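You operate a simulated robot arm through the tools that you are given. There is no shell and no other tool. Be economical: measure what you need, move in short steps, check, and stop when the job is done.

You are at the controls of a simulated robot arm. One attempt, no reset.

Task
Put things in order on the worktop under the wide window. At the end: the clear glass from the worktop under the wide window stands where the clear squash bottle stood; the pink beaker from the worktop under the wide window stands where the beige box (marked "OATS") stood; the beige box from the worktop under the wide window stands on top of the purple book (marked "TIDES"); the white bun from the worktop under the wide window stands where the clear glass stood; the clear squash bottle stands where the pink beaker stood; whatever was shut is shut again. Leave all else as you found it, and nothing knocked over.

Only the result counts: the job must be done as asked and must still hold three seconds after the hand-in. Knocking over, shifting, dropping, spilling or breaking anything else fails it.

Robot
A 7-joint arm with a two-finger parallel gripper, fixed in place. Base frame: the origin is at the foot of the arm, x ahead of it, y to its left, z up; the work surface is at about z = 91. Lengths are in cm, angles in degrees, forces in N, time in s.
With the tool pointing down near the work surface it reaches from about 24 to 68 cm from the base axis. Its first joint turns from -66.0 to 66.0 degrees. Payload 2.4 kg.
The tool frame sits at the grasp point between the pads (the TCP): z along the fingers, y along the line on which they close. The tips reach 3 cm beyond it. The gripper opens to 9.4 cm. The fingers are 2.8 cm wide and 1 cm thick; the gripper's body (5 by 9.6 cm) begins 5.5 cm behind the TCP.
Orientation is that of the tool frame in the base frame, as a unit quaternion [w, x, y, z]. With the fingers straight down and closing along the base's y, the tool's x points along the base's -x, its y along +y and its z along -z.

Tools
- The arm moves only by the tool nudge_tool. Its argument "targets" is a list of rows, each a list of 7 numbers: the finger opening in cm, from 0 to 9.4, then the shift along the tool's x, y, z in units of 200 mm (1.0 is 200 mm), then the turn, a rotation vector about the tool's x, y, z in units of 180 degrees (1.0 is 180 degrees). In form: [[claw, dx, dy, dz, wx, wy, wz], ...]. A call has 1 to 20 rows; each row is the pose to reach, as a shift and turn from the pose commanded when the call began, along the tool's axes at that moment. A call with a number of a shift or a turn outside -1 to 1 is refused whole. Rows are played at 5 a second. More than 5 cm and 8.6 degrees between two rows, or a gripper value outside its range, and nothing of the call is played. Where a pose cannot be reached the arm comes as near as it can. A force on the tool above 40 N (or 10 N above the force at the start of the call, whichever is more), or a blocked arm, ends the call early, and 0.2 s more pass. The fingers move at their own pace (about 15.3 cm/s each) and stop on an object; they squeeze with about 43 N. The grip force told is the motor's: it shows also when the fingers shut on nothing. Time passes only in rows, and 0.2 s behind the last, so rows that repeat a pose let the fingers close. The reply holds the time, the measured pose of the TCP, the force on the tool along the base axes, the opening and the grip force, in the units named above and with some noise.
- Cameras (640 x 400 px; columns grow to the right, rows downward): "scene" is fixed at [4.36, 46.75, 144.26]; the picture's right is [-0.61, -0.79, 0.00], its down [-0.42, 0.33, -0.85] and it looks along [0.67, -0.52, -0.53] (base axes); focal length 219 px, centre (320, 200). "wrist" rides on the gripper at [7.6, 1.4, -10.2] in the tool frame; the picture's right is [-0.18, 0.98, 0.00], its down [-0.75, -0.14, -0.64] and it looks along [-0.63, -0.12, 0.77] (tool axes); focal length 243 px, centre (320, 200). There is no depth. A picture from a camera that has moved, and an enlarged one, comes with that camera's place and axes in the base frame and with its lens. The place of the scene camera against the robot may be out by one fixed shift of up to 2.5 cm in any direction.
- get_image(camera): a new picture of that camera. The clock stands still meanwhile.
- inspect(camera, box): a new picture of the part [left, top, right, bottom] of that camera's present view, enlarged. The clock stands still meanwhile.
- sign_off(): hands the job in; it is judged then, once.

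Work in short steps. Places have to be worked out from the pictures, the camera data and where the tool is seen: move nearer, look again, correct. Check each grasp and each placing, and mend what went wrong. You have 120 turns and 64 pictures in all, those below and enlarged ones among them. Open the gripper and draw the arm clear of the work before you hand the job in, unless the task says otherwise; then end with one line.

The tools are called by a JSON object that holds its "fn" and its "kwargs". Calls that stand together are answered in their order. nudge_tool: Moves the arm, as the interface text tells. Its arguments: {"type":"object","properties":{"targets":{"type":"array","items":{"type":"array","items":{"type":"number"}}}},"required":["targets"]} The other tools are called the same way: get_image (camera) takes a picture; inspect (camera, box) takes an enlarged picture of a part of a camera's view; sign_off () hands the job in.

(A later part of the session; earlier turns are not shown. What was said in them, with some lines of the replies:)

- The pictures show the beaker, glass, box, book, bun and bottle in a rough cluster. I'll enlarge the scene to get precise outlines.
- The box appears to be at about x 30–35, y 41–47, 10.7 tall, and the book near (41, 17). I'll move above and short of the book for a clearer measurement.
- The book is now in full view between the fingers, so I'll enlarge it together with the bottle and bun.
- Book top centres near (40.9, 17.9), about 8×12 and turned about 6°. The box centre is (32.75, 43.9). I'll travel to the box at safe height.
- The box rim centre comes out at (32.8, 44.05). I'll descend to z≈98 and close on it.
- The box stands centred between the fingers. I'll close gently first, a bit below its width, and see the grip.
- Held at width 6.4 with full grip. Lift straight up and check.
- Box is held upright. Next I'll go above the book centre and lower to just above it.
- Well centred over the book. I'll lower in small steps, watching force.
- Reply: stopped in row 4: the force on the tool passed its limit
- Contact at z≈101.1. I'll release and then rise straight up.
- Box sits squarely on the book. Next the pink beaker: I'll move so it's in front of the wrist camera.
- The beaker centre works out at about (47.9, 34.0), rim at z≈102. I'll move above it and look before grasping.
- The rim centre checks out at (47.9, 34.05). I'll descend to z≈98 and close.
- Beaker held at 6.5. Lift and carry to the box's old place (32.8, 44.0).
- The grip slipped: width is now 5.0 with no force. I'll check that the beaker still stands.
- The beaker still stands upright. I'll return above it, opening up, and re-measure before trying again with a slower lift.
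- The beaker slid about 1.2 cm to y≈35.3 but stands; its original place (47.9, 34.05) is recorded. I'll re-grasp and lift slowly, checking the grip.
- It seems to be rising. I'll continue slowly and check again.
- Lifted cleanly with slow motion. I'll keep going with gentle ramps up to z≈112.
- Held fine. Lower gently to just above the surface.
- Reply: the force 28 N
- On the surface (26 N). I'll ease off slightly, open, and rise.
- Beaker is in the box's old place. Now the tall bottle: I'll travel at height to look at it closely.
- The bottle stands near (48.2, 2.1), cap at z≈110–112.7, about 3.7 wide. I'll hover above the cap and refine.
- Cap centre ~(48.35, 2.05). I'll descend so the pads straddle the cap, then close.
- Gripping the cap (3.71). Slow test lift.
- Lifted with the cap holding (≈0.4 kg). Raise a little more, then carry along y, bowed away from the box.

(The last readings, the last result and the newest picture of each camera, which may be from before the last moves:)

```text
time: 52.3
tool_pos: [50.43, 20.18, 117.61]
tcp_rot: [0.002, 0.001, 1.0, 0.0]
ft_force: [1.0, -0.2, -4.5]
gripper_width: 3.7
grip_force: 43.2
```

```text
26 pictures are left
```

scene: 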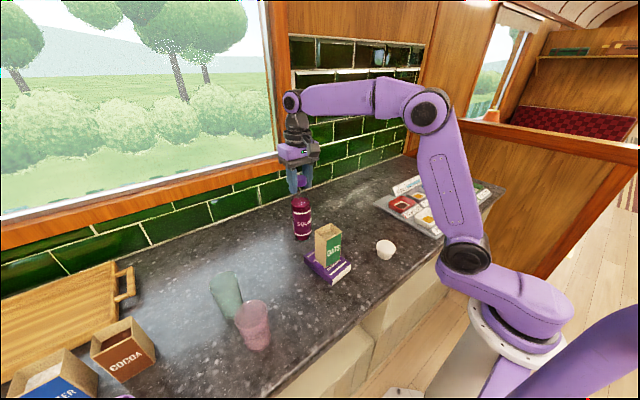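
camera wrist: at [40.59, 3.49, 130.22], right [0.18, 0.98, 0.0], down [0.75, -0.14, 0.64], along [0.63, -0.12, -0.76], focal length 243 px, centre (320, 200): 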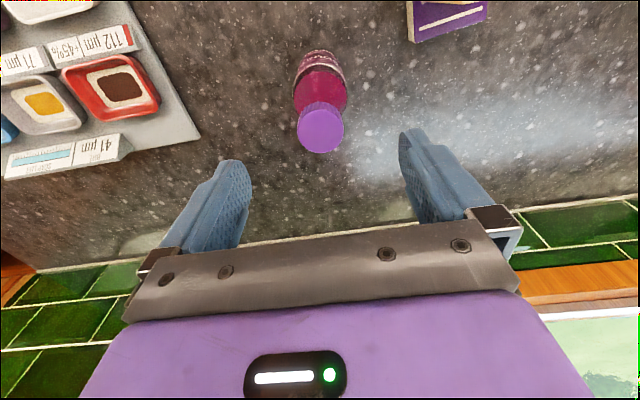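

Bottle hangs upright. Continue to the beaker's old spot (48.1, 34.05) and lower most of the way.

{"fn": "nudge_tool", "kwargs": {"targets": [[0, 0, 0.01, 0, 0, 0, 0], [0, 0, 0.03, 0, 0, 0, 0], [0, 0, 0.07, 0, 0, 0, 0], [0, 0, 0.13, 0, 0, 0, 0], [0, 0.01, 0.19, 0, 0, 0, 0], [0, 0.03, 0.25, 0, 0, 0, 0], [0, 0.05, 0.31, 0, 0, 0, 0], [0, 0.07, 0.37, 0, 0, 0, 0], [0, 0.09, 0.43, 0, 0, 0, 0], [0, 0.11, 0.49, 0, 0, 0, 0], [0, 0.117, 0.55, 0, 0, 0, 0], [0, 0.117, 0.61, 0, 0, 0, 0], [0, 0.117, 0.65, 0, 0, 0, 0], [0, 0.117, 0.68, 0, 0, 0, 0], [0, 0.117, 0.693, 0, 0, 0, 0], [0, 0.117, 0.693, 0, 0, 0, 0]]}}

{"fn": "nudge_tool", "kwargs": {"targets": [[0, 0, 0, 0.01, 0, 0, 0], [0, 0, 0, 0.03, 0, 0, 0], [0, 0, 0, 0.06, 0, 0, 0], [0, 0, 0, 0.1, 0, 0, 0], [0, 0, 0, 0.14, 0, 0, 0], [0, 0, 0, 0.18, 0, 0, 0], [0, 0, 0, 0.22, 0, 0, 0], [0, 0, 0, 0.25, 0, 0, 0], [0, 0, 0, 0.27, 0, 0, 0], [0, 0, 0, 0.28, 0, 0, 0], [0, 0, 0, 0.285, 0, 0, 0]]}}

{"fn": "inspect", "kwargs": {"camera": "scene", "box": [190, 190, 340, 330]}}

```text
time: 55.7
tool_pos: [48.12, 33.93, 117.49]
tcp_rot: [0.002, 0.0, 1.0, 0.0]
ft_force: [-0.5, 0.2, -3.0]
gripper_width: 3.67
grip_force: 42.9
```

```text
time: 58.1
tool_pos: [48.16, 34.04, 111.92]
tcp_rot: [0.002, 0.0, 1.0, 0.001]
ft_force: [0.2, -0.1, -5.0]
gripper_width: 3.67
grip_force: 43.3
```

```text
2.86 times, centred on (265, 260) of scene
camera zoom: at [4.37, 46.75, 144.25], right [-0.61, -0.79, 0.0], down [-0.42, 0.33, -0.85], along [0.67, -0.52, -0.53], focal length 626 px, centre (477, 29)
```

zoom: 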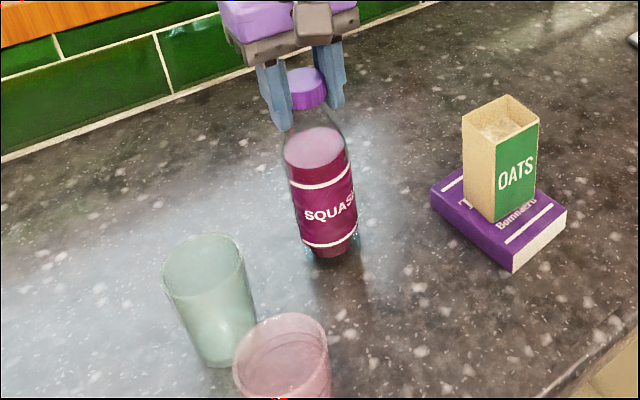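

Just above the surface; lower in small steps until contact.

{"fn": "nudge_tool", "kwargs": {"targets": [[0, 0, 0, 0.01, 0, 0, 0], [0, 0, 0, 0.018, 0, 0, 0], [0, 0, 0, 0.025, 0, 0, 0], [0, 0, 0, 0.03, 0, 0, 0]]}}

```text
time: 59.1
tool_pos: [48.04, 33.97, 111.32]
tcp_rot: [0.002, 0.0, 1.0, 0.001]
ft_force: [1.2, 0.9, 0.9]
gripper_width: 3.64
grip_force: 42.7
```

Surface contact reached (force went from −4 to +1). Open and rise straight.

{"fn": "nudge_tool", "kwargs": {"targets": [[0, 0, 0, 0.003, 0, 0, 0], [4.3, 0, 0, 0.003, 0, 0, 0], [5.5, 0, 0, 0.003, 0, 0, 0], [6.5, 0, 0, -0.05, 0, 0, 0], [6.5, 0, 0, -0.15, 0, 0, 0], [6.5, 0, 0, -0.35, 0, 0, 0], [9.4, 0, 0, -0.5, 0, 0, 0], [9.4, 0, 0, -0.5, 0, 0, 0]]}}

{"fn": "inspect", "kwargs": {"camera": "scene", "box": [190, 190, 340, 330]}}

{"fn": "get_image", "kwargs": {"camera": "wrist"}}

```text
time: 60.9
tool_pos: [47.96, 33.78, 121.37]
tcp_rot: [0.002, 0.0, 1.0, 0.001]
ft_force: [0.7, -0.1, 0.9]
gripper_width: 9.4
grip_force: 0.1
```

```text
2.86 times, centred on (265, 260) of scene
camera zoom: at [4.36, 46.75, 144.26], right [-0.61, -0.79, 0.0], down [-0.42, 0.33, -0.85], along [0.67, -0.52, -0.53], focal length 626 px, centre (477, 29)
```

zoom: 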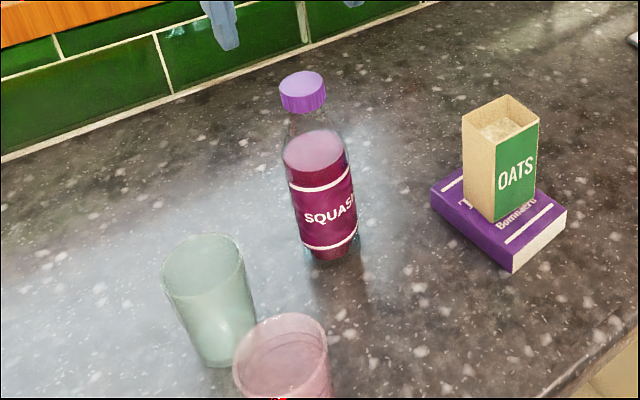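

```text
23 pictures are left
camera wrist: at [40.32, 35.27, 131.46], right [0.18, 0.98, 0.0], down [0.75, -0.14, 0.64], along [0.63, -0.12, -0.76], focal length 243 px, centre (320, 200)
```

wrist: 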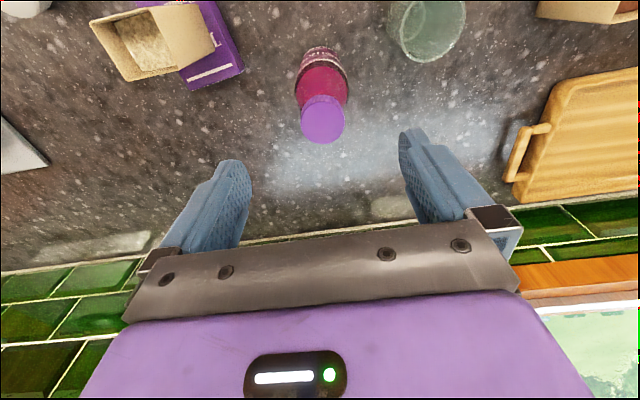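

Bottle stands properly. Now hover above the clear glass.

{"fn": "nudge_tool", "kwargs": {"targets": [[9.4, 0.06, 0.2, 0, 0, 0, 0], [9.4, 0.13, 0.4, 0, 0, 0, 0], [9.4, 0.2, 0.585, 0, 0, 0, 0], [9.4, 0.2, 0.585, 0.2, 0, 0, 0], [9.4, 0.2, 0.585, 0.45, 0, 0, 0], [9.4, 0.2, 0.585, 0.45, 0, 0, 0]]}}

{"fn": "inspect", "kwargs": {"camera": "wrist", "box": [220, 30, 440, 240]}}

```text
time: 62.3
tool_pos: [43.91, 45.68, 112.32]
tcp_rot: [0.002, -0.001, 1.0, 0.001]
ft_force: [0.1, -0.4, 0.3]
gripper_width: 9.4
grip_force: 0.0
out of reach, approached as far as the arm can: row 2, 3
```

```text
1.90 times, centred on (330, 135) of wrist
camera zoom: at [36.22, 47.02, 122.48], right [0.18, 0.98, 0.0], down [0.75, -0.14, 0.65], along [0.63, -0.12, -0.76], focal length 462 px, centre (301, 324)
```

zoom: 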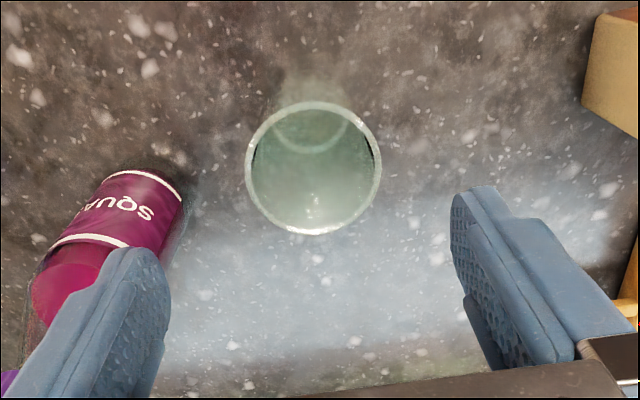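

Glass centre ≈ (44.1, 45.9), about 6.2 wide. Descend and close, then slow test lift.

{"fn": "nudge_tool", "kwargs": {"targets": [[9.4, -0.008, 0.013, 0.2, 0, 0, 0], [9.4, -0.008, 0.013, 0.4, 0, 0, 0], [9.4, -0.008, 0.013, 0.6, 0, 0, 0], [9.4, -0.008, 0.013, 0.735, 0, 0, 0], [9.4, -0.008, 0.013, 0.735, 0, 0, 0], [0, -0.008, 0.013, 0.735, 0, 0, 0], [0, -0.008, 0.013, 0.735, 0, 0, 0], [0, -0.008, 0.013, 0.735, 0, 0, 0], [0, -0.008, 0.013, 0.735, 0, 0, 0]]}}

{"fn": "nudge_tool", "kwargs": {"targets": [[0, 0, 0, -0.005, 0, 0, 0], [0, 0, 0, -0.015, 0, 0, 0], [0, 0, 0, -0.03, 0, 0, 0], [0, 0, 0, -0.045, 0, 0, 0], [0, 0, 0, -0.065, 0, 0, 0], [0, 0, 0, -0.085, 0, 0, 0], [0, 0, 0, -0.1, 0, 0, 0]]}}

{"fn": "inspect", "kwargs": {"camera": "scene", "box": [170, 220, 330, 350]}}

```text
time: 64.3
tool_pos: [44.09, 45.97, 97.55]
tcp_rot: [0.003, -0.001, 1.0, 0.001]
ft_force: [-0.1, -0.6, -0.3]
gripper_width: 6.41
grip_force: 43.3
```

```text
time: 65.9
tool_pos: [44.37, 46.04, 99.46]
tcp_rot: [0.001, 0.0, 1.0, 0.001]
ft_force: [0.7, -0.2, -2.1]
gripper_width: 6.36
grip_force: 43.1
```

```text
3.08 times, centred on (250, 285) of scene
camera zoom: at [4.36, 46.75, 144.25], right [-0.61, -0.79, 0.0], down [-0.42, 0.33, -0.85], along [0.67, -0.52, -0.53], focal length 674 px, centre (535, -62)
```

zoom: 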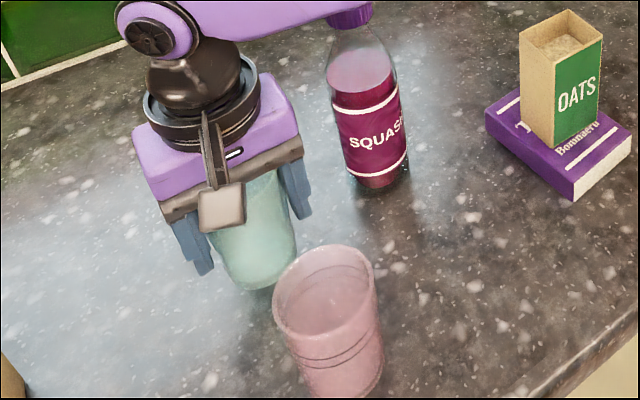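

Glass lifted and held. Raise it gently to z≈112, then pull back over the beaker, away from the bottle.

{"fn": "nudge_tool", "kwargs": {"targets": [[0, 0, 0, -0.01, 0, 0, 0], [0, 0, 0, -0.03, 0, 0, 0], [0, 0, 0, -0.06, 0, 0, 0], [0, 0, 0, -0.1, 0, 0, 0], [0, 0, 0, -0.15, 0, 0, 0], [0, 0, 0, -0.2, 0, 0, 0], [0, 0, 0, -0.25, 0, 0, 0], [0, 0, 0, -0.3, 0, 0, 0], [0, 0, 0, -0.35, 0, 0, 0], [0, 0, 0, -0.4, 0, 0, 0], [0, 0, 0, -0.45, 0, 0, 0], [0, 0, 0, -0.5, 0, 0, 0], [0, 0, 0, -0.55, 0, 0, 0], [0, 0, 0, -0.59, 0, 0, 0], [0, 0, 0, -0.615, 0, 0, 0], [0, 0, 0, -0.625, 0, 0, 0]]}}

{"fn": "nudge_tool", "kwargs": {"targets": [[0, 0.01, -0.005, 0, 0, 0, 0], [0, 0.03, -0.015, 0, 0, 0, 0], [0, 0.06, -0.03, 0, 0, 0, 0], [0, 0.1, -0.05, -0.01, 0, 0, 0], [0, 0.15, -0.075, -0.02, 0, 0, 0], [0, 0.2, -0.1, -0.04, 0, 0, 0], [0, 0.25, -0.13, -0.06, 0, 0, 0], [0, 0.3, -0.17, -0.09, 0, 0, 0], [0, 0.34, -0.21, -0.12, 0, 0, 0], [0, 0.37, -0.25, -0.15, 0, 0, 0], [0, 0.39, -0.29, -0.18, 0, 0, 0], [0, 0.4, -0.33, -0.2, 0, 0, 0], [0, 0.4, -0.38, -0.21, 0, 0, 0], [0, 0.4, -0.43, -0.22, 0, 0, 0], [0, 0.4, -0.48, -0.22, 0, 0, 0], [0, 0.4, -0.53, -0.22, 0, 0, 0], [0, 0.4, -0.57, -0.22, 0, 0, 0], [0, 0.4, -0.6, -0.22, 0, 0, 0], [0, 0.4, -0.61, -0.22, 0, 0, 0]]}}

{"fn": "get_image", "kwargs": {"camera": "scene"}}

```text
time: 69.3
tool_pos: [44.2, 45.82, 112.14]
tcp_rot: [0.002, 0.0, 1.0, 0.0]
ft_force: [-0.1, 0.5, -2.8]
gripper_width: 6.36
grip_force: 43.3
```

```text
time: 73.3
tool_pos: [36.19, 33.72, 116.48]
tcp_rot: [0.002, 0.0, 1.0, 0.001]
ft_force: [0.5, -0.4, -1.7]
gripper_width: 6.31
grip_force: 42.8
```

```text
20 pictures are left
```

scene: 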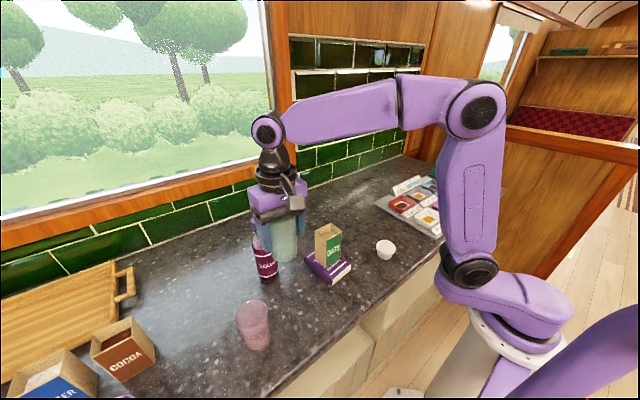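

Glass is held, clear of the bottle. Continue toward the bottle's original place, passing above the box with ample height.

{"fn": "nudge_tool", "kwargs": {"targets": [[0, 0, -0.01, 0, 0, 0, 0], [0, 0, -0.03, 0, 0, 0, 0], [0, 0, -0.06, 0, 0, 0, 0], [0, 0, -0.1, 0, 0, 0, 0], [0, 0, -0.15, 0, 0, 0, 0], [0, 0, -0.2, 0, 0, 0, 0], [0, 0, -0.26, 0, 0, 0, 0], [0, 0, -0.32, 0, 0, 0, 0], [0, 0, -0.38, 0, 0, 0, 0], [0, 0, -0.44, 0, 0, 0, 0], [0, 0, -0.5, 0, 0, 0, 0], [0, 0, -0.56, 0, 0, 0, 0], [0, 0, -0.62, 0, 0, 0, 0], [0, 0, -0.68, 0, 0, 0, 0], [0, 0, -0.73, 0, 0, 0, 0], [0, 0, -0.77, 0, 0, 0, 0], [0, 0, -0.8, 0, 0, 0, 0], [0, 0, -0.82, 0, 0, 0, 0], [0, 0, -0.825, 0, 0, 0, 0]]}}

{"fn": "nudge_tool", "kwargs": {"targets": [[0, -0.007, -0.01, 0, 0, 0, 0], [0, -0.02, -0.03, 0, 0, 0, 0], [0, -0.045, -0.06, 0, 0, 0, 0], [0, -0.08, -0.1, 0, 0, 0, 0], [0, -0.12, -0.15, 0, 0, 0, 0], [0, -0.16, -0.2, 0, 0, 0, 0], [0, -0.2, -0.25, 0, 0, 0, 0], [0, -0.24, -0.3, 0, 0, 0, 0], [0, -0.28, -0.35, 0, 0, 0, 0], [0, -0.32, -0.4, 0, 0, 0, 0], [0, -0.36, -0.45, 0, 0, 0, 0], [0, -0.4, -0.5, 0, 0, 0, 0], [0, -0.44, -0.55, 0, 0, 0, 0], [0, -0.48, -0.6, 0, 0, 0, 0], [0, -0.52, -0.65, 0, 0, 0, 0], [0, -0.56, -0.7, 0, 0, 0, 0], [0, -0.585, -0.735, 0, 0, 0, 0], [0, -0.597, -0.75, 0, 0, 0, 0], [0, -0.6, -0.757, 0, 0, 0, 0]]}}

{"fn": "get_image", "kwargs": {"camera": "wrist"}}

{"fn": "inspect", "kwargs": {"camera": "scene", "box": [280, 130, 430, 270]}}

```text
time: 77.3
tool_pos: [36.27, 17.25, 116.32]
tcp_rot: [0.002, -0.001, 1.0, 0.002]
ft_force: [-0.1, 0.6, -1.2]
gripper_width: 6.34
grip_force: 42.9
```

```text
time: 81.3
tool_pos: [48.18, 2.04, 116.44]
tcp_rot: [0.002, 0.001, 1.0, 0.002]
ft_force: [0.9, 0.0, -2.4]
gripper_width: 6.31
grip_force: 43.2
```

```text
19 pictures are left
camera wrist: at [40.46, 3.5, 126.56], right [0.18, 0.98, 0.0], down [0.75, -0.14, 0.64], along [0.63, -0.12, -0.76], focal length 243 px, centre (320, 200)
```

wrist: 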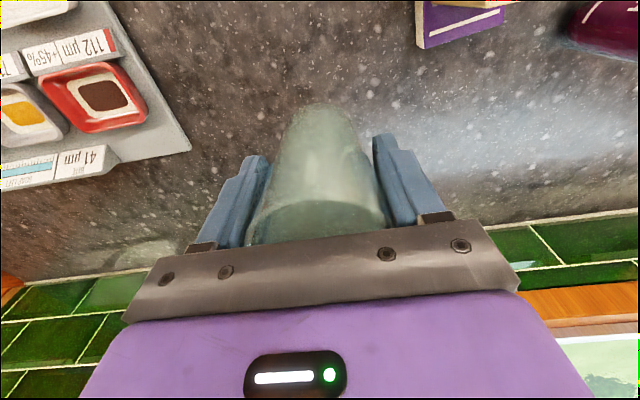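

```text
2.86 times, centred on (355, 200) of scene
camera zoom: at [4.36, 46.75, 144.26], right [-0.61, -0.79, 0.0], down [-0.42, 0.33, -0.85], along [0.67, -0.52, -0.53], focal length 626 px, centre (220, 200)
```

zoom: 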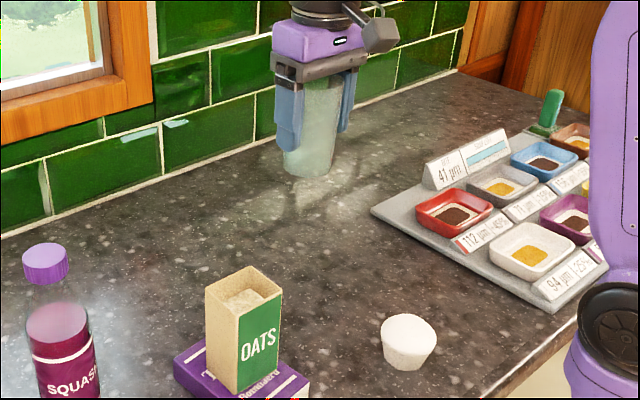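

Over the spot; lower the glass gently.

{"fn": "nudge_tool", "kwargs": {"targets": [[0, 0, 0, 0.01, 0, 0, 0], [0, 0, 0, 0.03, 0, 0, 0], [0, 0, 0, 0.07, 0, 0, 0], [0, 0, 0, 0.13, 0, 0, 0], [0, 0, 0, 0.19, 0, 0, 0], [0, 0, 0, 0.25, 0, 0, 0], [0, 0, 0, 0.31, 0, 0, 0], [0, 0, 0, 0.37, 0, 0, 0], [0, 0, 0, 0.43, 0, 0, 0], [0, 0, 0, 0.49, 0, 0, 0], [0, 0, 0, 0.55, 0, 0, 0], [0, 0, 0, 0.61, 0, 0, 0], [0, 0, 0, 0.67, 0, 0, 0], [0, 0, 0, 0.73, 0, 0, 0], [0, 0, 0, 0.79, 0, 0, 0], [0, 0, 0, 0.84, 0, 0, 0], [0, 0, 0, 0.875, 0, 0, 0], [0, 0, 0, 0.895, 0, 0, 0], [0, 0, 0, 0.905, 0, 0, 0]]}}

{"fn": "nudge_tool", "kwargs": {"targets": [[0, 0, 0, 0.01, 0, 0, 0], [0, 0, 0, 0.02, 0, 0, 0], [0, 0, 0, 0.027, 0, 0, 0], [0, 0, 0, 0.034, 0, 0, 0], [0, 0, 0, 0.038, 0, 0, 0]]}}

```text
time: 85.3
tool_pos: [48.41, 2.2, 98.25]
tcp_rot: [0.001, 0.0, 1.0, 0.001]
ft_force: [0.5, 0.5, -2.0]
gripper_width: 6.34
grip_force: 42.8
```

```text
time: 86.5
tool_pos: [48.17, 2.22, 97.62]
tcp_rot: [0.002, 0.0, 1.0, 0.001]
ft_force: [0.0, 0.4, -0.3]
gripper_width: 6.32
grip_force: 42.8
```

Nearly touching; a touch lower to confirm contact.

{"fn": "nudge_tool", "kwargs": {"targets": [[0, 0, 0, 0.004, 0, 0, 0], [0, 0, 0, 0.008, 0, 0, 0], [0, 0, 0, 0.008, 0, 0, 0]]}}

```text
time: 87.3
tool_pos: [48.4, 2.19, 97.51]
tcp_rot: [0.004, 0.0, 1.0, 0.0]
ft_force: [-6.2, 0.6, 31.0]
gripper_width: 6.29
grip_force: 43.0
```

Firm contact. Ease off slightly, open, and rise.

{"fn": "nudge_tool", "kwargs": {"targets": [[0, 0, 0, -0.008, 0, 0, 0], [0, 0, 0, -0.008, 0, 0, 0], [7.2, 0, 0, -0.008, 0, 0, 0], [8.8, 0, 0, -0.008, 0, 0, 0], [9.2, 0, 0, -0.05, 0, 0, 0], [9.4, 0, 0, -0.2, 0, 0, 0], [9.4, 0, 0, -0.4, 0, 0, 0], [9.4, 0, 0, -0.6, 0, 0, 0], [9.4, 0, 0, -0.8, 0, 0, 0]]}}

{"fn": "get_image", "kwargs": {"camera": "wrist"}}

{"fn": "inspect", "kwargs": {"camera": "scene", "box": [280, 150, 430, 290]}}

```text
time: 89.3
tool_pos: [47.96, 2.09, 113.2]
tcp_rot: [0.001, 0.0, 1.0, 0.001]
ft_force: [0.2, 0.0, -0.3]
gripper_width: 9.41
grip_force: 0.1
```

```text
17 pictures are left
camera wrist: at [40.47, 3.53, 123.44], right [0.18, 0.98, 0.0], down [0.75, -0.14, 0.64], along [0.63, -0.12, -0.76], focal length 243 px, centre (320, 200)
```

wrist: 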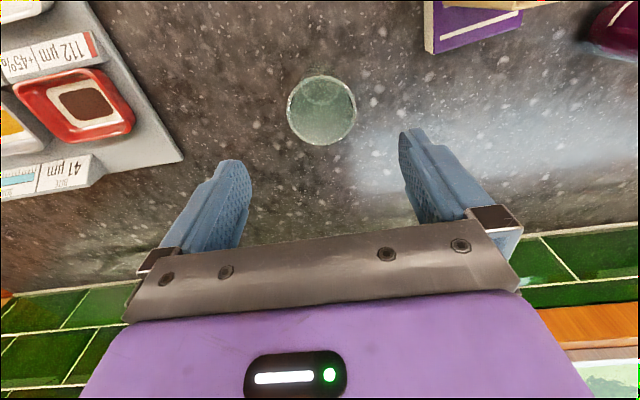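

```text
2.86 times, centred on (355, 220) of scene
camera zoom: at [4.36, 46.75, 144.26], right [-0.61, -0.79, 0.0], down [-0.42, 0.33, -0.85], along [0.67, -0.52, -0.53], focal length 626 px, centre (220, 143)
```

zoom: 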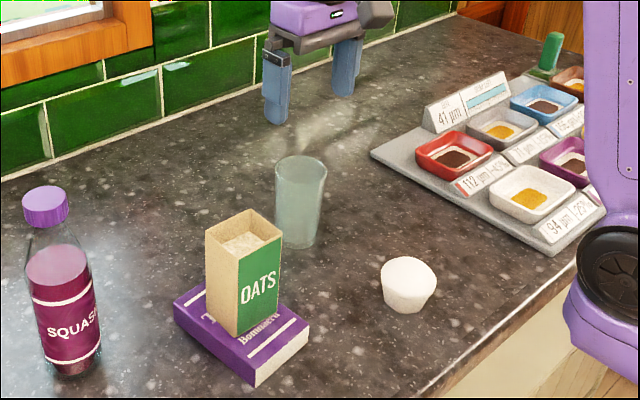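

Glass is in the bottle's old place. Now hover over the bun.

{"fn": "nudge_tool", "kwargs": {"targets": [[9.4, 0.2, -0.03, 0, 0, 0, 0], [9.4, 0.4, -0.06, 0, 0, 0, 0], [9.4, 0.6, -0.08, 0, 0, 0, 0], [9.4, 0.775, -0.1, 0, 0, 0, 0], [9.4, 0.775, -0.1, 0.2, 0, 0, 0], [9.4, 0.775, -0.1, 0.3, 0, 0, 0], [9.4, 0.775, -0.1, 0.3, 0, 0, 0]]}}

{"fn": "inspect", "kwargs": {"camera": "wrist", "box": [220, 40, 440, 240]}}

```text
time: 90.9
tool_pos: [32.84, -0.06, 107.35]
tcp_rot: [0.001, 0.001, 1.0, 0.001]
ft_force: [-0.1, -0.2, -0.2]
gripper_width: 9.42
grip_force: 0.1
```

```text
2.00 times, centred on (330, 140) of wrist
camera zoom: at [25.09, 1.47, 117.43], right [0.18, 0.98, 0.0], down [0.75, -0.14, 0.64], along [0.63, -0.12, -0.76], focal length 485 px, centre (300, 320)
```

zoom: 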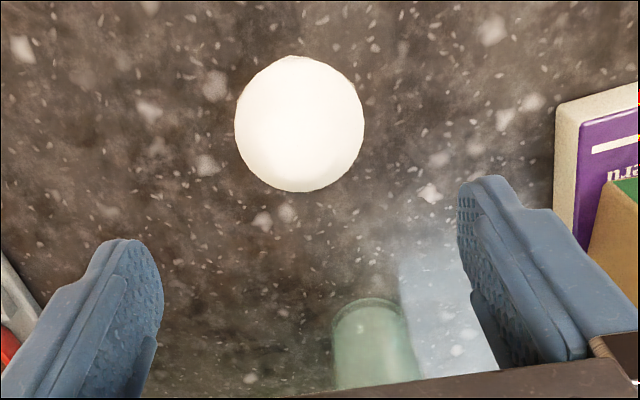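

Bun centre ≈ (32.2, 0.05), 5.8 wide. Descend to z≈94.5 and close, then slow test lift.

{"fn": "nudge_tool", "kwargs": {"targets": [[9.4, 0.03, 0.006, 0.2, 0, 0, 0], [9.4, 0.03, 0.006, 0.4, 0, 0, 0], [9.4, 0.03, 0.006, 0.55, 0, 0, 0], [9.4, 0.03, 0.006, 0.64, 0, 0, 0], [9.4, 0.03, 0.006, 0.64, 0, 0, 0], [0, 0.03, 0.006, 0.64, 0, 0, 0], [0, 0.03, 0.006, 0.64, 0, 0, 0], [0, 0.03, 0.006, 0.64, 0, 0, 0], [0, 0.03, 0.006, 0.64, 0, 0, 0]]}}

{"fn": "nudge_tool", "kwargs": {"targets": [[0, 0, 0, -0.005, 0, 0, 0], [0, 0, 0, -0.015, 0, 0, 0], [0, 0, 0, -0.03, 0, 0, 0], [0, 0, 0, -0.05, 0, 0, 0], [0, 0, 0, -0.075, 0, 0, 0], [0, 0, 0, -0.1, 0, 0, 0], [0, 0, 0, -0.12, 0, 0, 0]]}}

{"fn": "inspect", "kwargs": {"camera": "scene", "box": [300, 170, 460, 310]}}

```text
time: 91.6
tool_pos: [33.27, -3.22, 99.03]
tcp_rot: [0.009, 0.089, 0.996, 0.005]
ft_force: [-14.2, -2.3, 53.8]
gripper_width: 9.22
grip_force: 0.0
stopped in row 3: the force on the tool passed its limit (the readings are from after the stop); the commanded pose is now the measured one
```

```text
time: 93.2
tool_pos: [33.12, -3.35, 101.16]
tcp_rot: [0.007, 0.089, 0.996, 0.004]
ft_force: [-0.5, 0.0, 0.1]
gripper_width: 0.0
grip_force: 33.0
```

```text
2.86 times, centred on (380, 240) of scene
camera zoom: at [4.36, 46.75, 144.26], right [-0.61, -0.79, 0.0], down [-0.42, 0.33, -0.85], along [0.67, -0.52, -0.53], focal length 626 px, centre (149, 86)
```

zoom: 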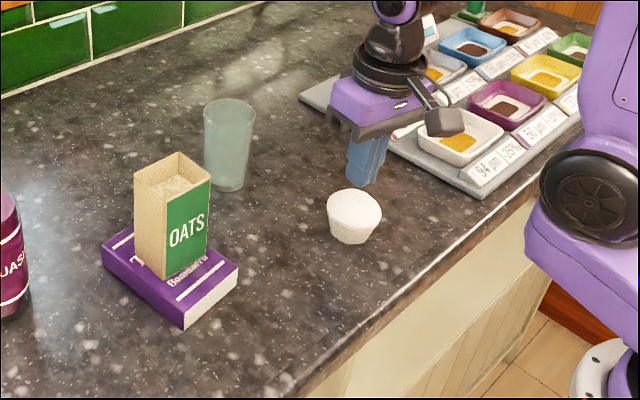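

Unexpected: the arm swerved (y −3.2, yaw ~10°) and the bun shifted to about (32.3, −3.1), still upright. I'll look at the whole scene and wrist view to understand.

{"fn": "nudge_tool", "kwargs": {"targets": [[0, 0, 0, -0.05, 0, 0, 0], [4, 0, 0, -0.2, 0, 0, 0], [9.4, 0, 0, -0.35, 0, 0, 0], [9.4, 0, 0, -0.35, 0, 0, 0]]}}

{"fn": "get_image", "kwargs": {"camera": "scene"}}

{"fn": "get_image", "kwargs": {"camera": "wrist"}}

```text
time: 94.2
tool_pos: [33.07, -3.35, 108.29]
tcp_rot: [0.008, 0.089, 0.996, 0.004]
ft_force: [-0.3, 0.1, 0.3]
gripper_width: 9.42
grip_force: 0.1
```

```text
13 pictures are left
```

scene: 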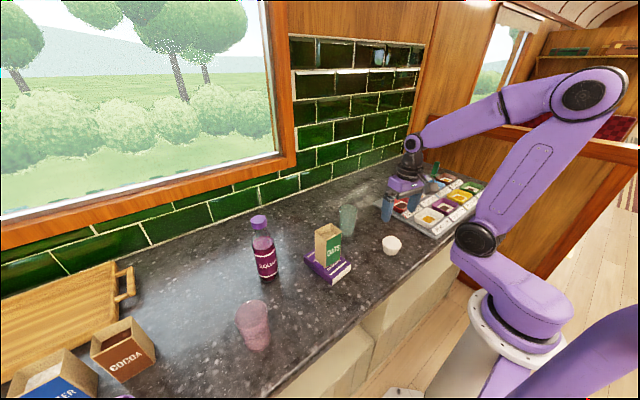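

```text
12 pictures are left
camera wrist: at [25.6, -0.65, 118.3], right [0.35, 0.93, 0.01], down [0.71, -0.28, 0.65], along [0.61, -0.22, -0.76], focal length 243 px, centre (320, 200)
```

wrist: 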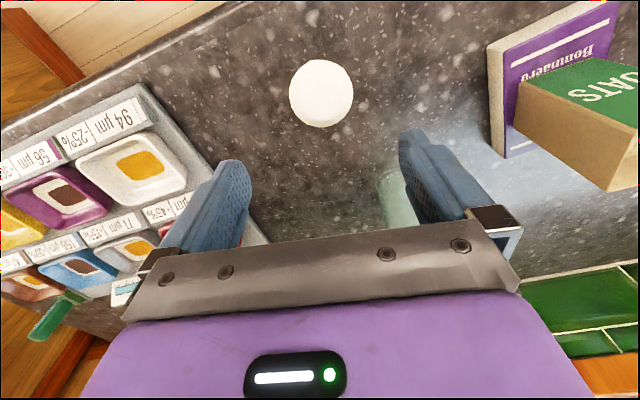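

The bun is at about (32.3, −2.75), upright; nothing else moved. I'll centre over it and descend in small steps, reading as I go.

{"fn": "nudge_tool", "kwargs": {"targets": [[9.4, 0.042, 0.023, 0, 0, 0, 0], [9.4, 0.042, 0.023, 0.06, 0, 0, 0], [9.4, 0.042, 0.023, 0.12, 0, 0, 0], [9.4, 0.042, 0.023, 0.18, 0, 0, 0], [9.4, 0.042, 0.023, 0.24, 0, 0, 0], [9.4, 0.042, 0.023, 0.28, 0, 0, 0]]}}

{"fn": "get_image", "kwargs": {"camera": "wrist"}}

```text
time: 95.6
tool_pos: [32.43, -2.69, 102.8]
tcp_rot: [0.007, 0.089, 0.996, 0.004]
ft_force: [0.3, -0.7, 0.6]
gripper_width: 9.39
grip_force: 0.1
```

```text
11 pictures are left
camera wrist: at [25.06, 0.04, 112.75], right [0.36, 0.93, 0.01], down [0.71, -0.28, 0.65], along [0.61, -0.22, -0.76], focal length 243 px, centre (320, 200)
```

wrist: 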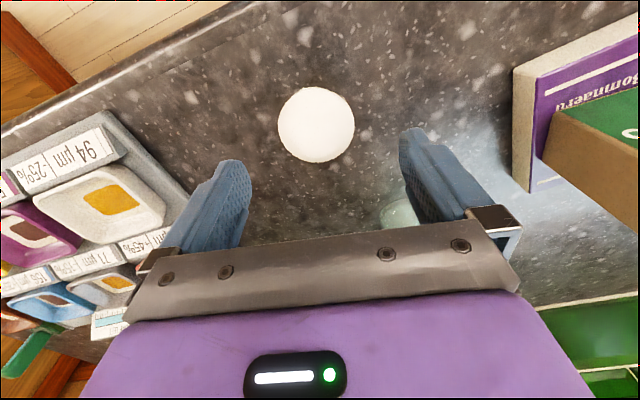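

Bun is centred between the fingers. Continue down 3.5 cm slowly.

{"fn": "nudge_tool", "kwargs": {"targets": [[9.4, 0.008, 0, 0.04, 0, 0, 0], [9.4, 0.008, 0, 0.08, 0, 0, 0], [9.4, 0.008, 0, 0.12, 0, 0, 0], [9.4, 0.008, 0, 0.15, 0, 0, 0], [9.4, 0.008, 0, 0.175, 0, 0, 0]]}}

```text
time: 96.8
tool_pos: [32.34, -2.6, 99.09]
tcp_rot: [0.006, 0.088, 0.996, 0.004]
ft_force: [-0.2, -0.4, 0.1]
gripper_width: 9.4
grip_force: 0.0
```

No contact. Continue in small steps.

{"fn": "nudge_tool", "kwargs": {"targets": [[9.4, 0, 0, 0.03, 0, 0, 0], [9.4, 0, 0, 0.06, 0, 0, 0], [9.4, 0, 0, 0.09, 0, 0, 0], [9.4, 0, 0, 0.12, 0, 0, 0]]}}

```text
time: 97.8
tool_pos: [32.33, -2.55, 96.67]
tcp_rot: [0.007, 0.088, 0.996, 0.004]
ft_force: [-0.1, 0.5, -0.6]
gripper_width: 9.4
grip_force: 0.0
```

Fine so far. Down to z≈94.6 and close gently.

{"fn": "nudge_tool", "kwargs": {"targets": [[9.4, 0, 0, 0.03, 0, 0, 0], [9.4, 0, 0, 0.06, 0, 0, 0], [9.4, 0, 0, 0.085, 0, 0, 0], [9.4, 0, 0, 0.1, 0, 0, 0], [9.4, 0, 0, 0.1, 0, 0, 0], [7, 0, 0, 0.1, 0, 0, 0], [0, 0, 0, 0.1, 0, 0, 0], [0, 0, 0, 0.1, 0, 0, 0], [0, 0, 0, 0.1, 0, 0, 0]]}}

{"fn": "inspect", "kwargs": {"camera": "scene", "box": [300, 170, 460, 310]}}

```text
time: 99.8
tool_pos: [32.46, -2.49, 94.71]
tcp_rot: [0.008, 0.088, 0.996, 0.004]
ft_force: [-0.8, -0.1, 22.5]
gripper_width: 5.96
grip_force: 43.2
```

```text
2.86 times, centred on (380, 240) of scene
camera zoom: at [4.33, 46.75, 144.26], right [-0.61, -0.79, 0.0], down [-0.42, 0.33, -0.85], along [0.67, -0.52, -0.53], focal length 626 px, centre (149, 86)
```

zoom: 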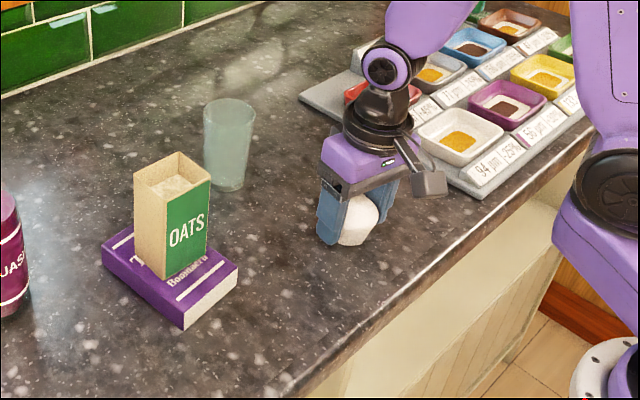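

Gripped at 5.96, but the bun may have tilted. Check from the wrist camera.

{"fn": "get_image", "kwargs": {"camera": "wrist"}}

{"fn": "inspect", "kwargs": {"camera": "scene", "box": [365, 210, 425, 260]}}

```text
9 pictures are left
camera wrist: at [24.99, 0.19, 104.83], right [0.36, 0.93, 0.01], down [0.71, -0.28, 0.65], along [0.61, -0.22, -0.76], focal length 243 px, centre (320, 200)
```

wrist: 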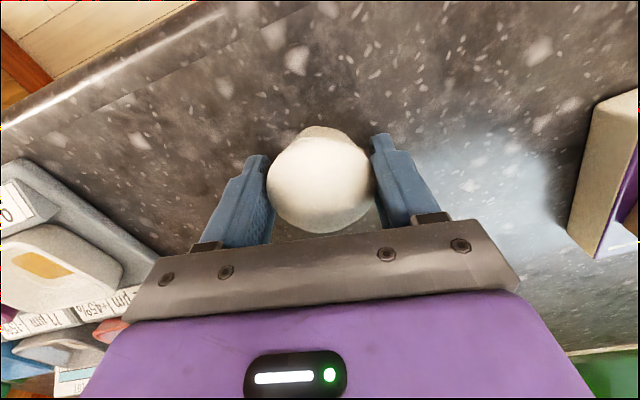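

```text
8.00 times, centred on (395, 235) of scene
camera zoom: at [4.33, 46.75, 144.26], right [-0.61, -0.79, 0.0], down [-0.42, 0.33, -0.85], along [0.67, -0.52, -0.53], focal length 1753 px, centre (-280, -80)
```

zoom: 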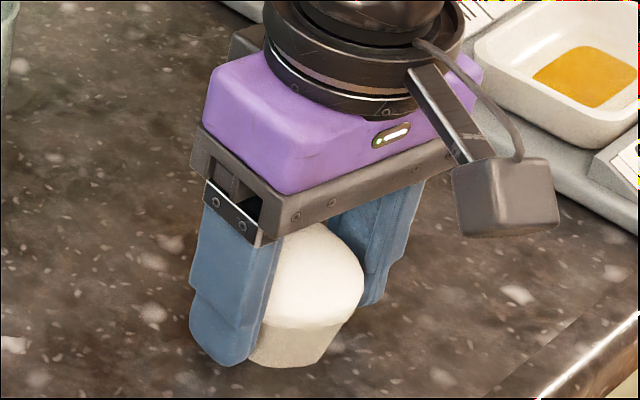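

Bun is upright in the grip. Slow lift.

{"fn": "nudge_tool", "kwargs": {"targets": [[0, 0, 0, -0.005, 0, 0, 0], [0, 0, 0, -0.015, 0, 0, 0], [0, 0, 0, -0.03, 0, 0, 0], [0, 0, 0, -0.05, 0, 0, 0], [0, 0, 0, -0.075, 0, 0, 0], [0, 0, 0, -0.1, 0, 0, 0], [0, 0, 0, -0.13, 0, 0, 0], [0, 0, 0, -0.17, 0, 0, 0], [0, 0, 0, -0.2, 0, 0, 0], [0, 0, 0, -0.22, 0, 0, 0], [0, 0, 0, -0.23, 0, 0, 0]]}}

{"fn": "inspect", "kwargs": {"camera": "scene", "box": [340, 180, 440, 260]}}

```text
time: 102.2
tool_pos: [32.32, -2.65, 99.48]
tcp_rot: [0.007, 0.088, 0.996, 0.003]
ft_force: [0.2, 0.0, -0.5]
gripper_width: 5.94
grip_force: 43.6
```

```text
5.00 times, centred on (390, 220) of scene
camera zoom: at [4.36, 46.75, 144.26], right [-0.61, -0.79, 0.0], down [-0.42, 0.33, -0.85], along [0.67, -0.52, -0.53], focal length 1096 px, centre (-30, 100)
```

zoom: 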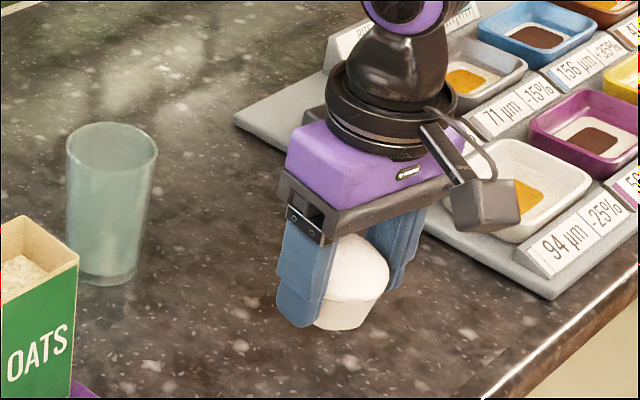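

Bun held. Raise it and undo the yaw gradually.

{"fn": "nudge_tool", "kwargs": {"targets": [[0, 0, 0, -0.01, 0, 0, 0], [0, 0, 0, -0.03, 0, 0, 0], [0, 0, 0, -0.07, 0, 0, -0.003], [0, 0, 0, -0.12, 0, 0, -0.006], [0, 0, 0, -0.18, 0, 0, -0.01], [0, 0, 0, -0.24, 0, 0, -0.015], [0, 0, 0, -0.3, 0, 0, -0.02], [0, 0, 0, -0.36, 0, 0, -0.025], [0, 0, 0, -0.42, 0, 0, -0.03], [0, 0, 0, -0.48, 0, 0, -0.035], [0, 0, 0, -0.54, 0, 0, -0.04], [0, 0, 0, -0.6, 0, 0, -0.045], [0, 0, 0, -0.66, 0, 0, -0.05], [0, 0, 0, -0.72, 0, 0, -0.053], [0, 0, 0, -0.77, 0, 0, -0.055], [0, 0, 0, -0.8, 0, 0, -0.0565], [0, 0, 0, -0.82, 0, 0, -0.0565], [0, 0, 0, -0.825, 0, 0, -0.0565]]}}

```text
time: 106.0
tool_pos: [32.08, -2.8, 115.82]
tcp_rot: [0.008, 0.001, 1.0, 0.002]
ft_force: [-0.5, 0.0, -0.4]
gripper_width: 5.93
grip_force: 42.6
```

Yaw restored and grip holds. Carry along y at height.

{"fn": "nudge_tool", "kwargs": {"targets": [[0, 0, 0.01, 0, 0, 0, 0], [0, 0, 0.03, 0, 0, 0, 0], [0, 0, 0.06, 0, 0, 0, 0], [0, 0, 0.1, 0, 0, 0, 0], [0, 0, 0.15, 0, 0, 0, 0], [0, 0, 0.21, 0, 0, 0, 0], [0, 0, 0.28, 0, 0, 0, 0], [0, 0, 0.35, 0, 0, 0, 0], [0, 0, 0.42, 0, 0, 0, 0], [0, 0, 0.49, 0, 0, 0, 0], [0, 0, 0.56, 0, 0, 0, 0], [0, 0, 0.63, 0, 0, 0, 0], [0, 0, 0.7, 0, 0, 0, 0], [0, 0, 0.77, 0, 0, 0, 0], [0, 0, 0.83, 0, 0, 0, 0], [0, 0, 0.88, 0, 0, 0, 0], [0, 0, 0.92, 0, 0, 0, 0], [0, 0, 0.95, 0, 0, 0, 0], [0, 0, 0.97, 0, 0, 0, 0], [0, 0, 0.975, 0, 0, 0, 0]]}}

{"fn": "nudge_tool", "kwargs": {"targets": [[0, 0, 0.01, 0, 0, 0, 0], [0, 0, 0.03, 0, 0, 0, 0], [0, 0, 0.06, 0, 0, 0, 0], [0, 0, 0.1, 0, 0, 0, 0], [0, 0, 0.15, 0, 0, 0, 0], [0, 0, 0.21, 0, 0, 0, 0], [0, 0, 0.28, 0, 0, 0, 0], [0, 0, 0.35, 0, 0, 0, 0], [0, 0, 0.42, 0, 0, 0, 0], [0, 0, 0.49, 0, 0, 0, 0], [0, 0, 0.56, 0, 0, 0, 0], [0, 0, 0.63, 0, 0, 0, 0], [0, 0, 0.7, 0, 0, 0, 0], [0, 0, 0.77, 0, 0, 0, 0], [0, 0, 0.83, 0, 0, 0, 0], [0, 0, 0.88, 0, 0, 0, 0], [0, 0, 0.92, 0, 0, 0, 0], [0, 0, 0.95, 0, 0, 0, 0], [0, 0, 0.97, 0, 0, 0, 0], [0, 0, 0.975, 0, 0, 0, 0]]}}

```text
time: 110.2
tool_pos: [32.14, 16.92, 115.99]
tcp_rot: [0.008, 0.0, 1.0, 0.002]
ft_force: [0.3, 0.6, -0.6]
gripper_width: 5.95
grip_force: 42.6
```

```text
time: 114.4
tool_pos: [32.1, 36.15, 115.98]
tcp_rot: [0.008, -0.001, 1.0, 0.002]
ft_force: [-0.7, 0.6, -1.4]
gripper_width: 5.92
grip_force: 42.9
```

Next: y to 45.9 with slight lowering, then out to x=44.1.

{"fn": "nudge_tool", "kwargs": {"targets": [[0, 0, 0.01, 0, 0, 0, 0], [0, 0, 0.04, 0.01, 0, 0, 0], [0, 0, 0.09, 0.03, 0, 0, 0], [0, 0, 0.16, 0.06, 0, 0, 0], [0, 0, 0.23, 0.09, 0, 0, 0], [0, 0, 0.3, 0.12, 0, 0, 0], [0, 0, 0.37, 0.15, 0, 0, 0], [0, -0.02, 0.43, 0.18, 0, 0, 0], [0, -0.05, 0.47, 0.19, 0, 0, 0], [0, -0.1, 0.487, 0.2, 0, 0, 0], [0, -0.16, 0.487, 0.2, 0, 0, 0], [0, -0.23, 0.487, 0.2, 0, 0, 0], [0, -0.3, 0.487, 0.2, 0, 0, 0], [0, -0.37, 0.487, 0.2, 0, 0, 0], [0, -0.44, 0.487, 0.2, 0, 0, 0], [0, -0.5, 0.487, 0.2, 0, 0, 0], [0, -0.55, 0.487, 0.2, 0, 0, 0], [0, -0.58, 0.487, 0.2, 0, 0, 0], [0, -0.597, 0.487, 0.2, 0, 0, 0], [0, -0.6, 0.487, 0.2, 0, 0, 0]]}}

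{"fn": "inspect", "kwargs": {"camera": "scene", "box": [160, 200, 340, 360]}}

```text
time: 118.6
tool_pos: [44.22, 45.95, 112.31]
tcp_rot: [0.008, 0.001, 1.0, 0.003]
ft_force: [-0.2, -0.4, -0.4]
gripper_width: 5.92
grip_force: 43.4
```

```text
2.50 times, centred on (250, 280) of scene
camera zoom: at [4.36, 46.75, 144.25], right [-0.61, -0.79, 0.0], down [-0.42, 0.33, -0.85], along [0.67, -0.52, -0.53], focal length 548 px, centre (495, 0)
```

zoom: 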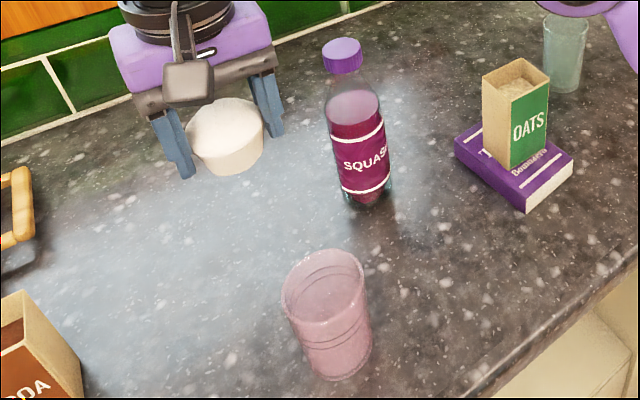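

Over the glass's old spot. Lower to just above the surface.

{"fn": "nudge_tool", "kwargs": {"targets": [[0, 0, 0, 0.01, 0, 0, 0], [0, 0, 0, 0.03, 0, 0, 0], [0, 0, 0, 0.07, 0, 0, 0], [0, 0, 0, 0.13, 0, 0, 0], [0, 0, 0, 0.19, 0, 0, 0], [0, 0, 0, 0.25, 0, 0, 0], [0, 0, 0, 0.31, 0, 0, 0], [0, 0, 0, 0.37, 0, 0, 0], [0, 0, 0, 0.43, 0, 0, 0], [0, 0, 0, 0.49, 0, 0, 0], [0, 0, 0, 0.55, 0, 0, 0], [0, 0, 0, 0.61, 0, 0, 0], [0, 0, 0, 0.67, 0, 0, 0], [0, 0, 0, 0.73, 0, 0, 0], [0, 0, 0, 0.78, 0, 0, 0], [0, 0, 0, 0.82, 0, 0, 0], [0, 0, 0, 0.84, 0, 0, 0], [0, 0, 0, 0.85, 0, 0, 0]]}}

{"fn": "nudge_tool", "kwargs": {"targets": [[0, 0, 0, 0.008, 0, 0, 0], [0, 0, 0, 0.016, 0, 0, 0], [0, 0, 0, 0.024, 0, 0, 0], [0, 0, 0, 0.028, 0, 0, 0]]}}

```text
time: 122.4
tool_pos: [44.46, 46.19, 95.33]
tcp_rot: [0.008, 0.001, 1.0, 0.003]
ft_force: [-0.3, 0.1, -0.5]
gripper_width: 5.92
grip_force: 43.6
```

```text
time: 123.4
tool_pos: [44.43, 46.12, 94.95]
tcp_rot: [0.009, 0.001, 1.0, 0.005]
ft_force: [-3.7, -2.5, 12.5]
gripper_width: 5.89
grip_force: 43.1
```

Contact (12.5 N). Open and rise straight up.

{"fn": "nudge_tool", "kwargs": {"targets": [[0, 0, 0, -0.004, 0, 0, 0], [6.8, 0, 0, -0.004, 0, 0, 0], [8.8, 0, 0, -0.004, 0, 0, 0], [9.4, 0, 0, -0.02, 0, 0, 0], [9.4, 0, 0, -0.1, 0, 0, 0], [9.4, 0, 0, -0.3, 0, 0, 0], [9.4, 0, 0, -0.5, 0, 0, 0], [9.4, 0, 0, -0.7, 0, 0, 0], [9.4, 0, 0, -0.85, 0, 0, 0]]}}

{"fn": "get_image", "kwargs": {"camera": "wrist"}}

```text
time: 125.4
tool_pos: [44.58, 45.92, 111.8]
tcp_rot: [0.008, 0.0, 1.0, 0.002]
ft_force: [0.8, -0.3, 0.3]
gripper_width: 9.41
grip_force: 0.0
```

```text
5 pictures are left
camera wrist: at [36.63, 47.33, 121.83], right [0.18, 0.98, 0.01], down [0.74, -0.15, 0.65], along [0.64, -0.11, -0.76], focal length 243 px, centre (320, 200)
```

wrist: 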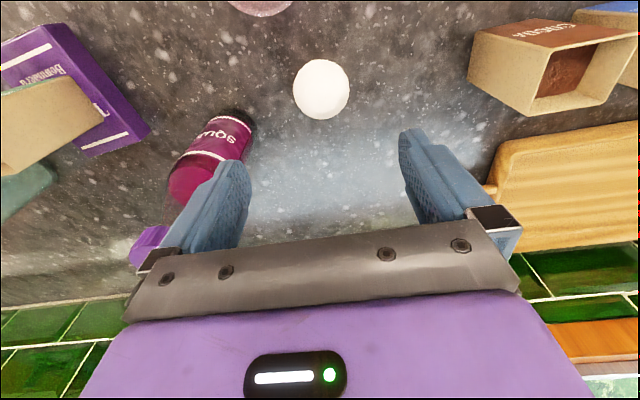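

Bun stands at about (44.3, 46.2). Draw the arm back and up, clear of everything.

{"fn": "nudge_tool", "kwargs": {"targets": [[9.4, 0.15, 0, 0, 0, 0, 0], [9.4, 0.35, 0, -0.03, 0, 0, 0], [9.4, 0.55, 0, -0.1, 0, 0, 0], [9.4, 0.7, -0.1, -0.25, 0, 0, 0], [9.4, 0.8, -0.25, -0.4, 0, 0, 0], [9.4, 0.85, -0.4, -0.55, 0, 0, 0], [9.4, 0.85, -0.6, -0.65, 0, 0, 0], [9.4, 0.85, -0.75, -0.75, 0, 0, 0], [9.4, 0.85, -0.75, -0.75, 0, 0, 0]]}}

{"fn": "get_image", "kwargs": {"camera": "scene"}}

{"fn": "get_image", "kwargs": {"camera": "wrist"}}

```text
time: 127.4
tool_pos: [27.03, 30.86, 126.5]
tcp_rot: [0.008, 0.001, 1.0, 0.003]
ft_force: [0.3, 0.2, -0.5]
gripper_width: 9.39
grip_force: 0.1
```

```text
4 pictures are left
```

scene: 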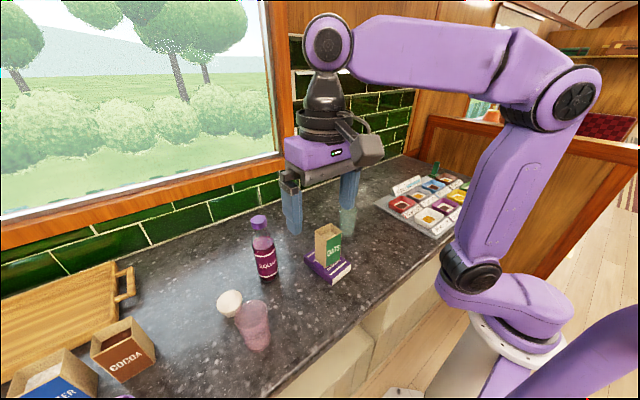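

```text
3 pictures are left
camera wrist: at [19.31, 32.27, 136.51], right [0.19, 0.98, 0.01], down [0.74, -0.15, 0.65], along [0.64, -0.12, -0.76], focal length 243 px, centre (320, 200)
```

wrist: 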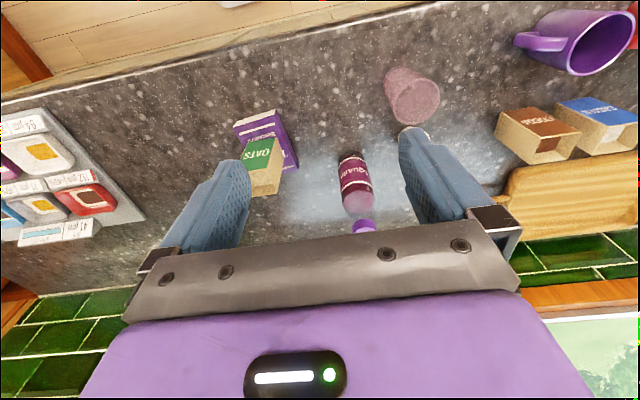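

Everything stands; one close look at the bun and glass to be sure.

{"fn": "inspect", "kwargs": {"camera": "scene", "box": [190, 190, 370, 360]}}

```text
2.35 times, centred on (280, 275) of scene
camera zoom: at [4.36, 46.75, 144.26], right [-0.61, -0.79, 0.0], down [-0.42, 0.33, -0.85], along [0.67, -0.52, -0.53], focal length 516 px, centre (414, 24)
```

zoom: 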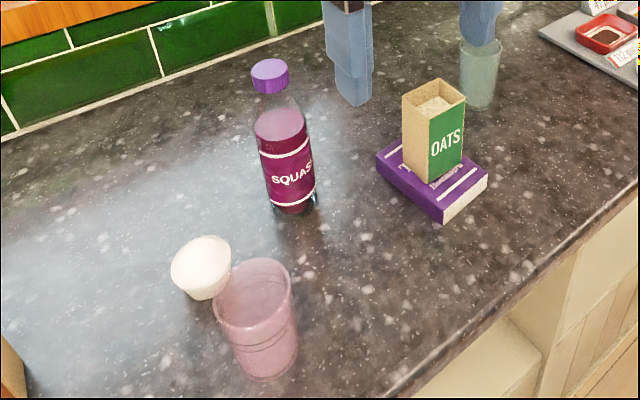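

The picture shows every piece upright and in its place, with the gripper open and the arm clear. I'm handing in the job.

{"fn": "sign_off", "kwargs": {}}

```text
The job is handed in.
```

The job is handed in: the glass, beaker, box, bun and bottle all stand upright at their asked places to within what I could measure, nothing else looks moved, and the beaker and bun each slid a few centimetres during failed grasps before I placed them.
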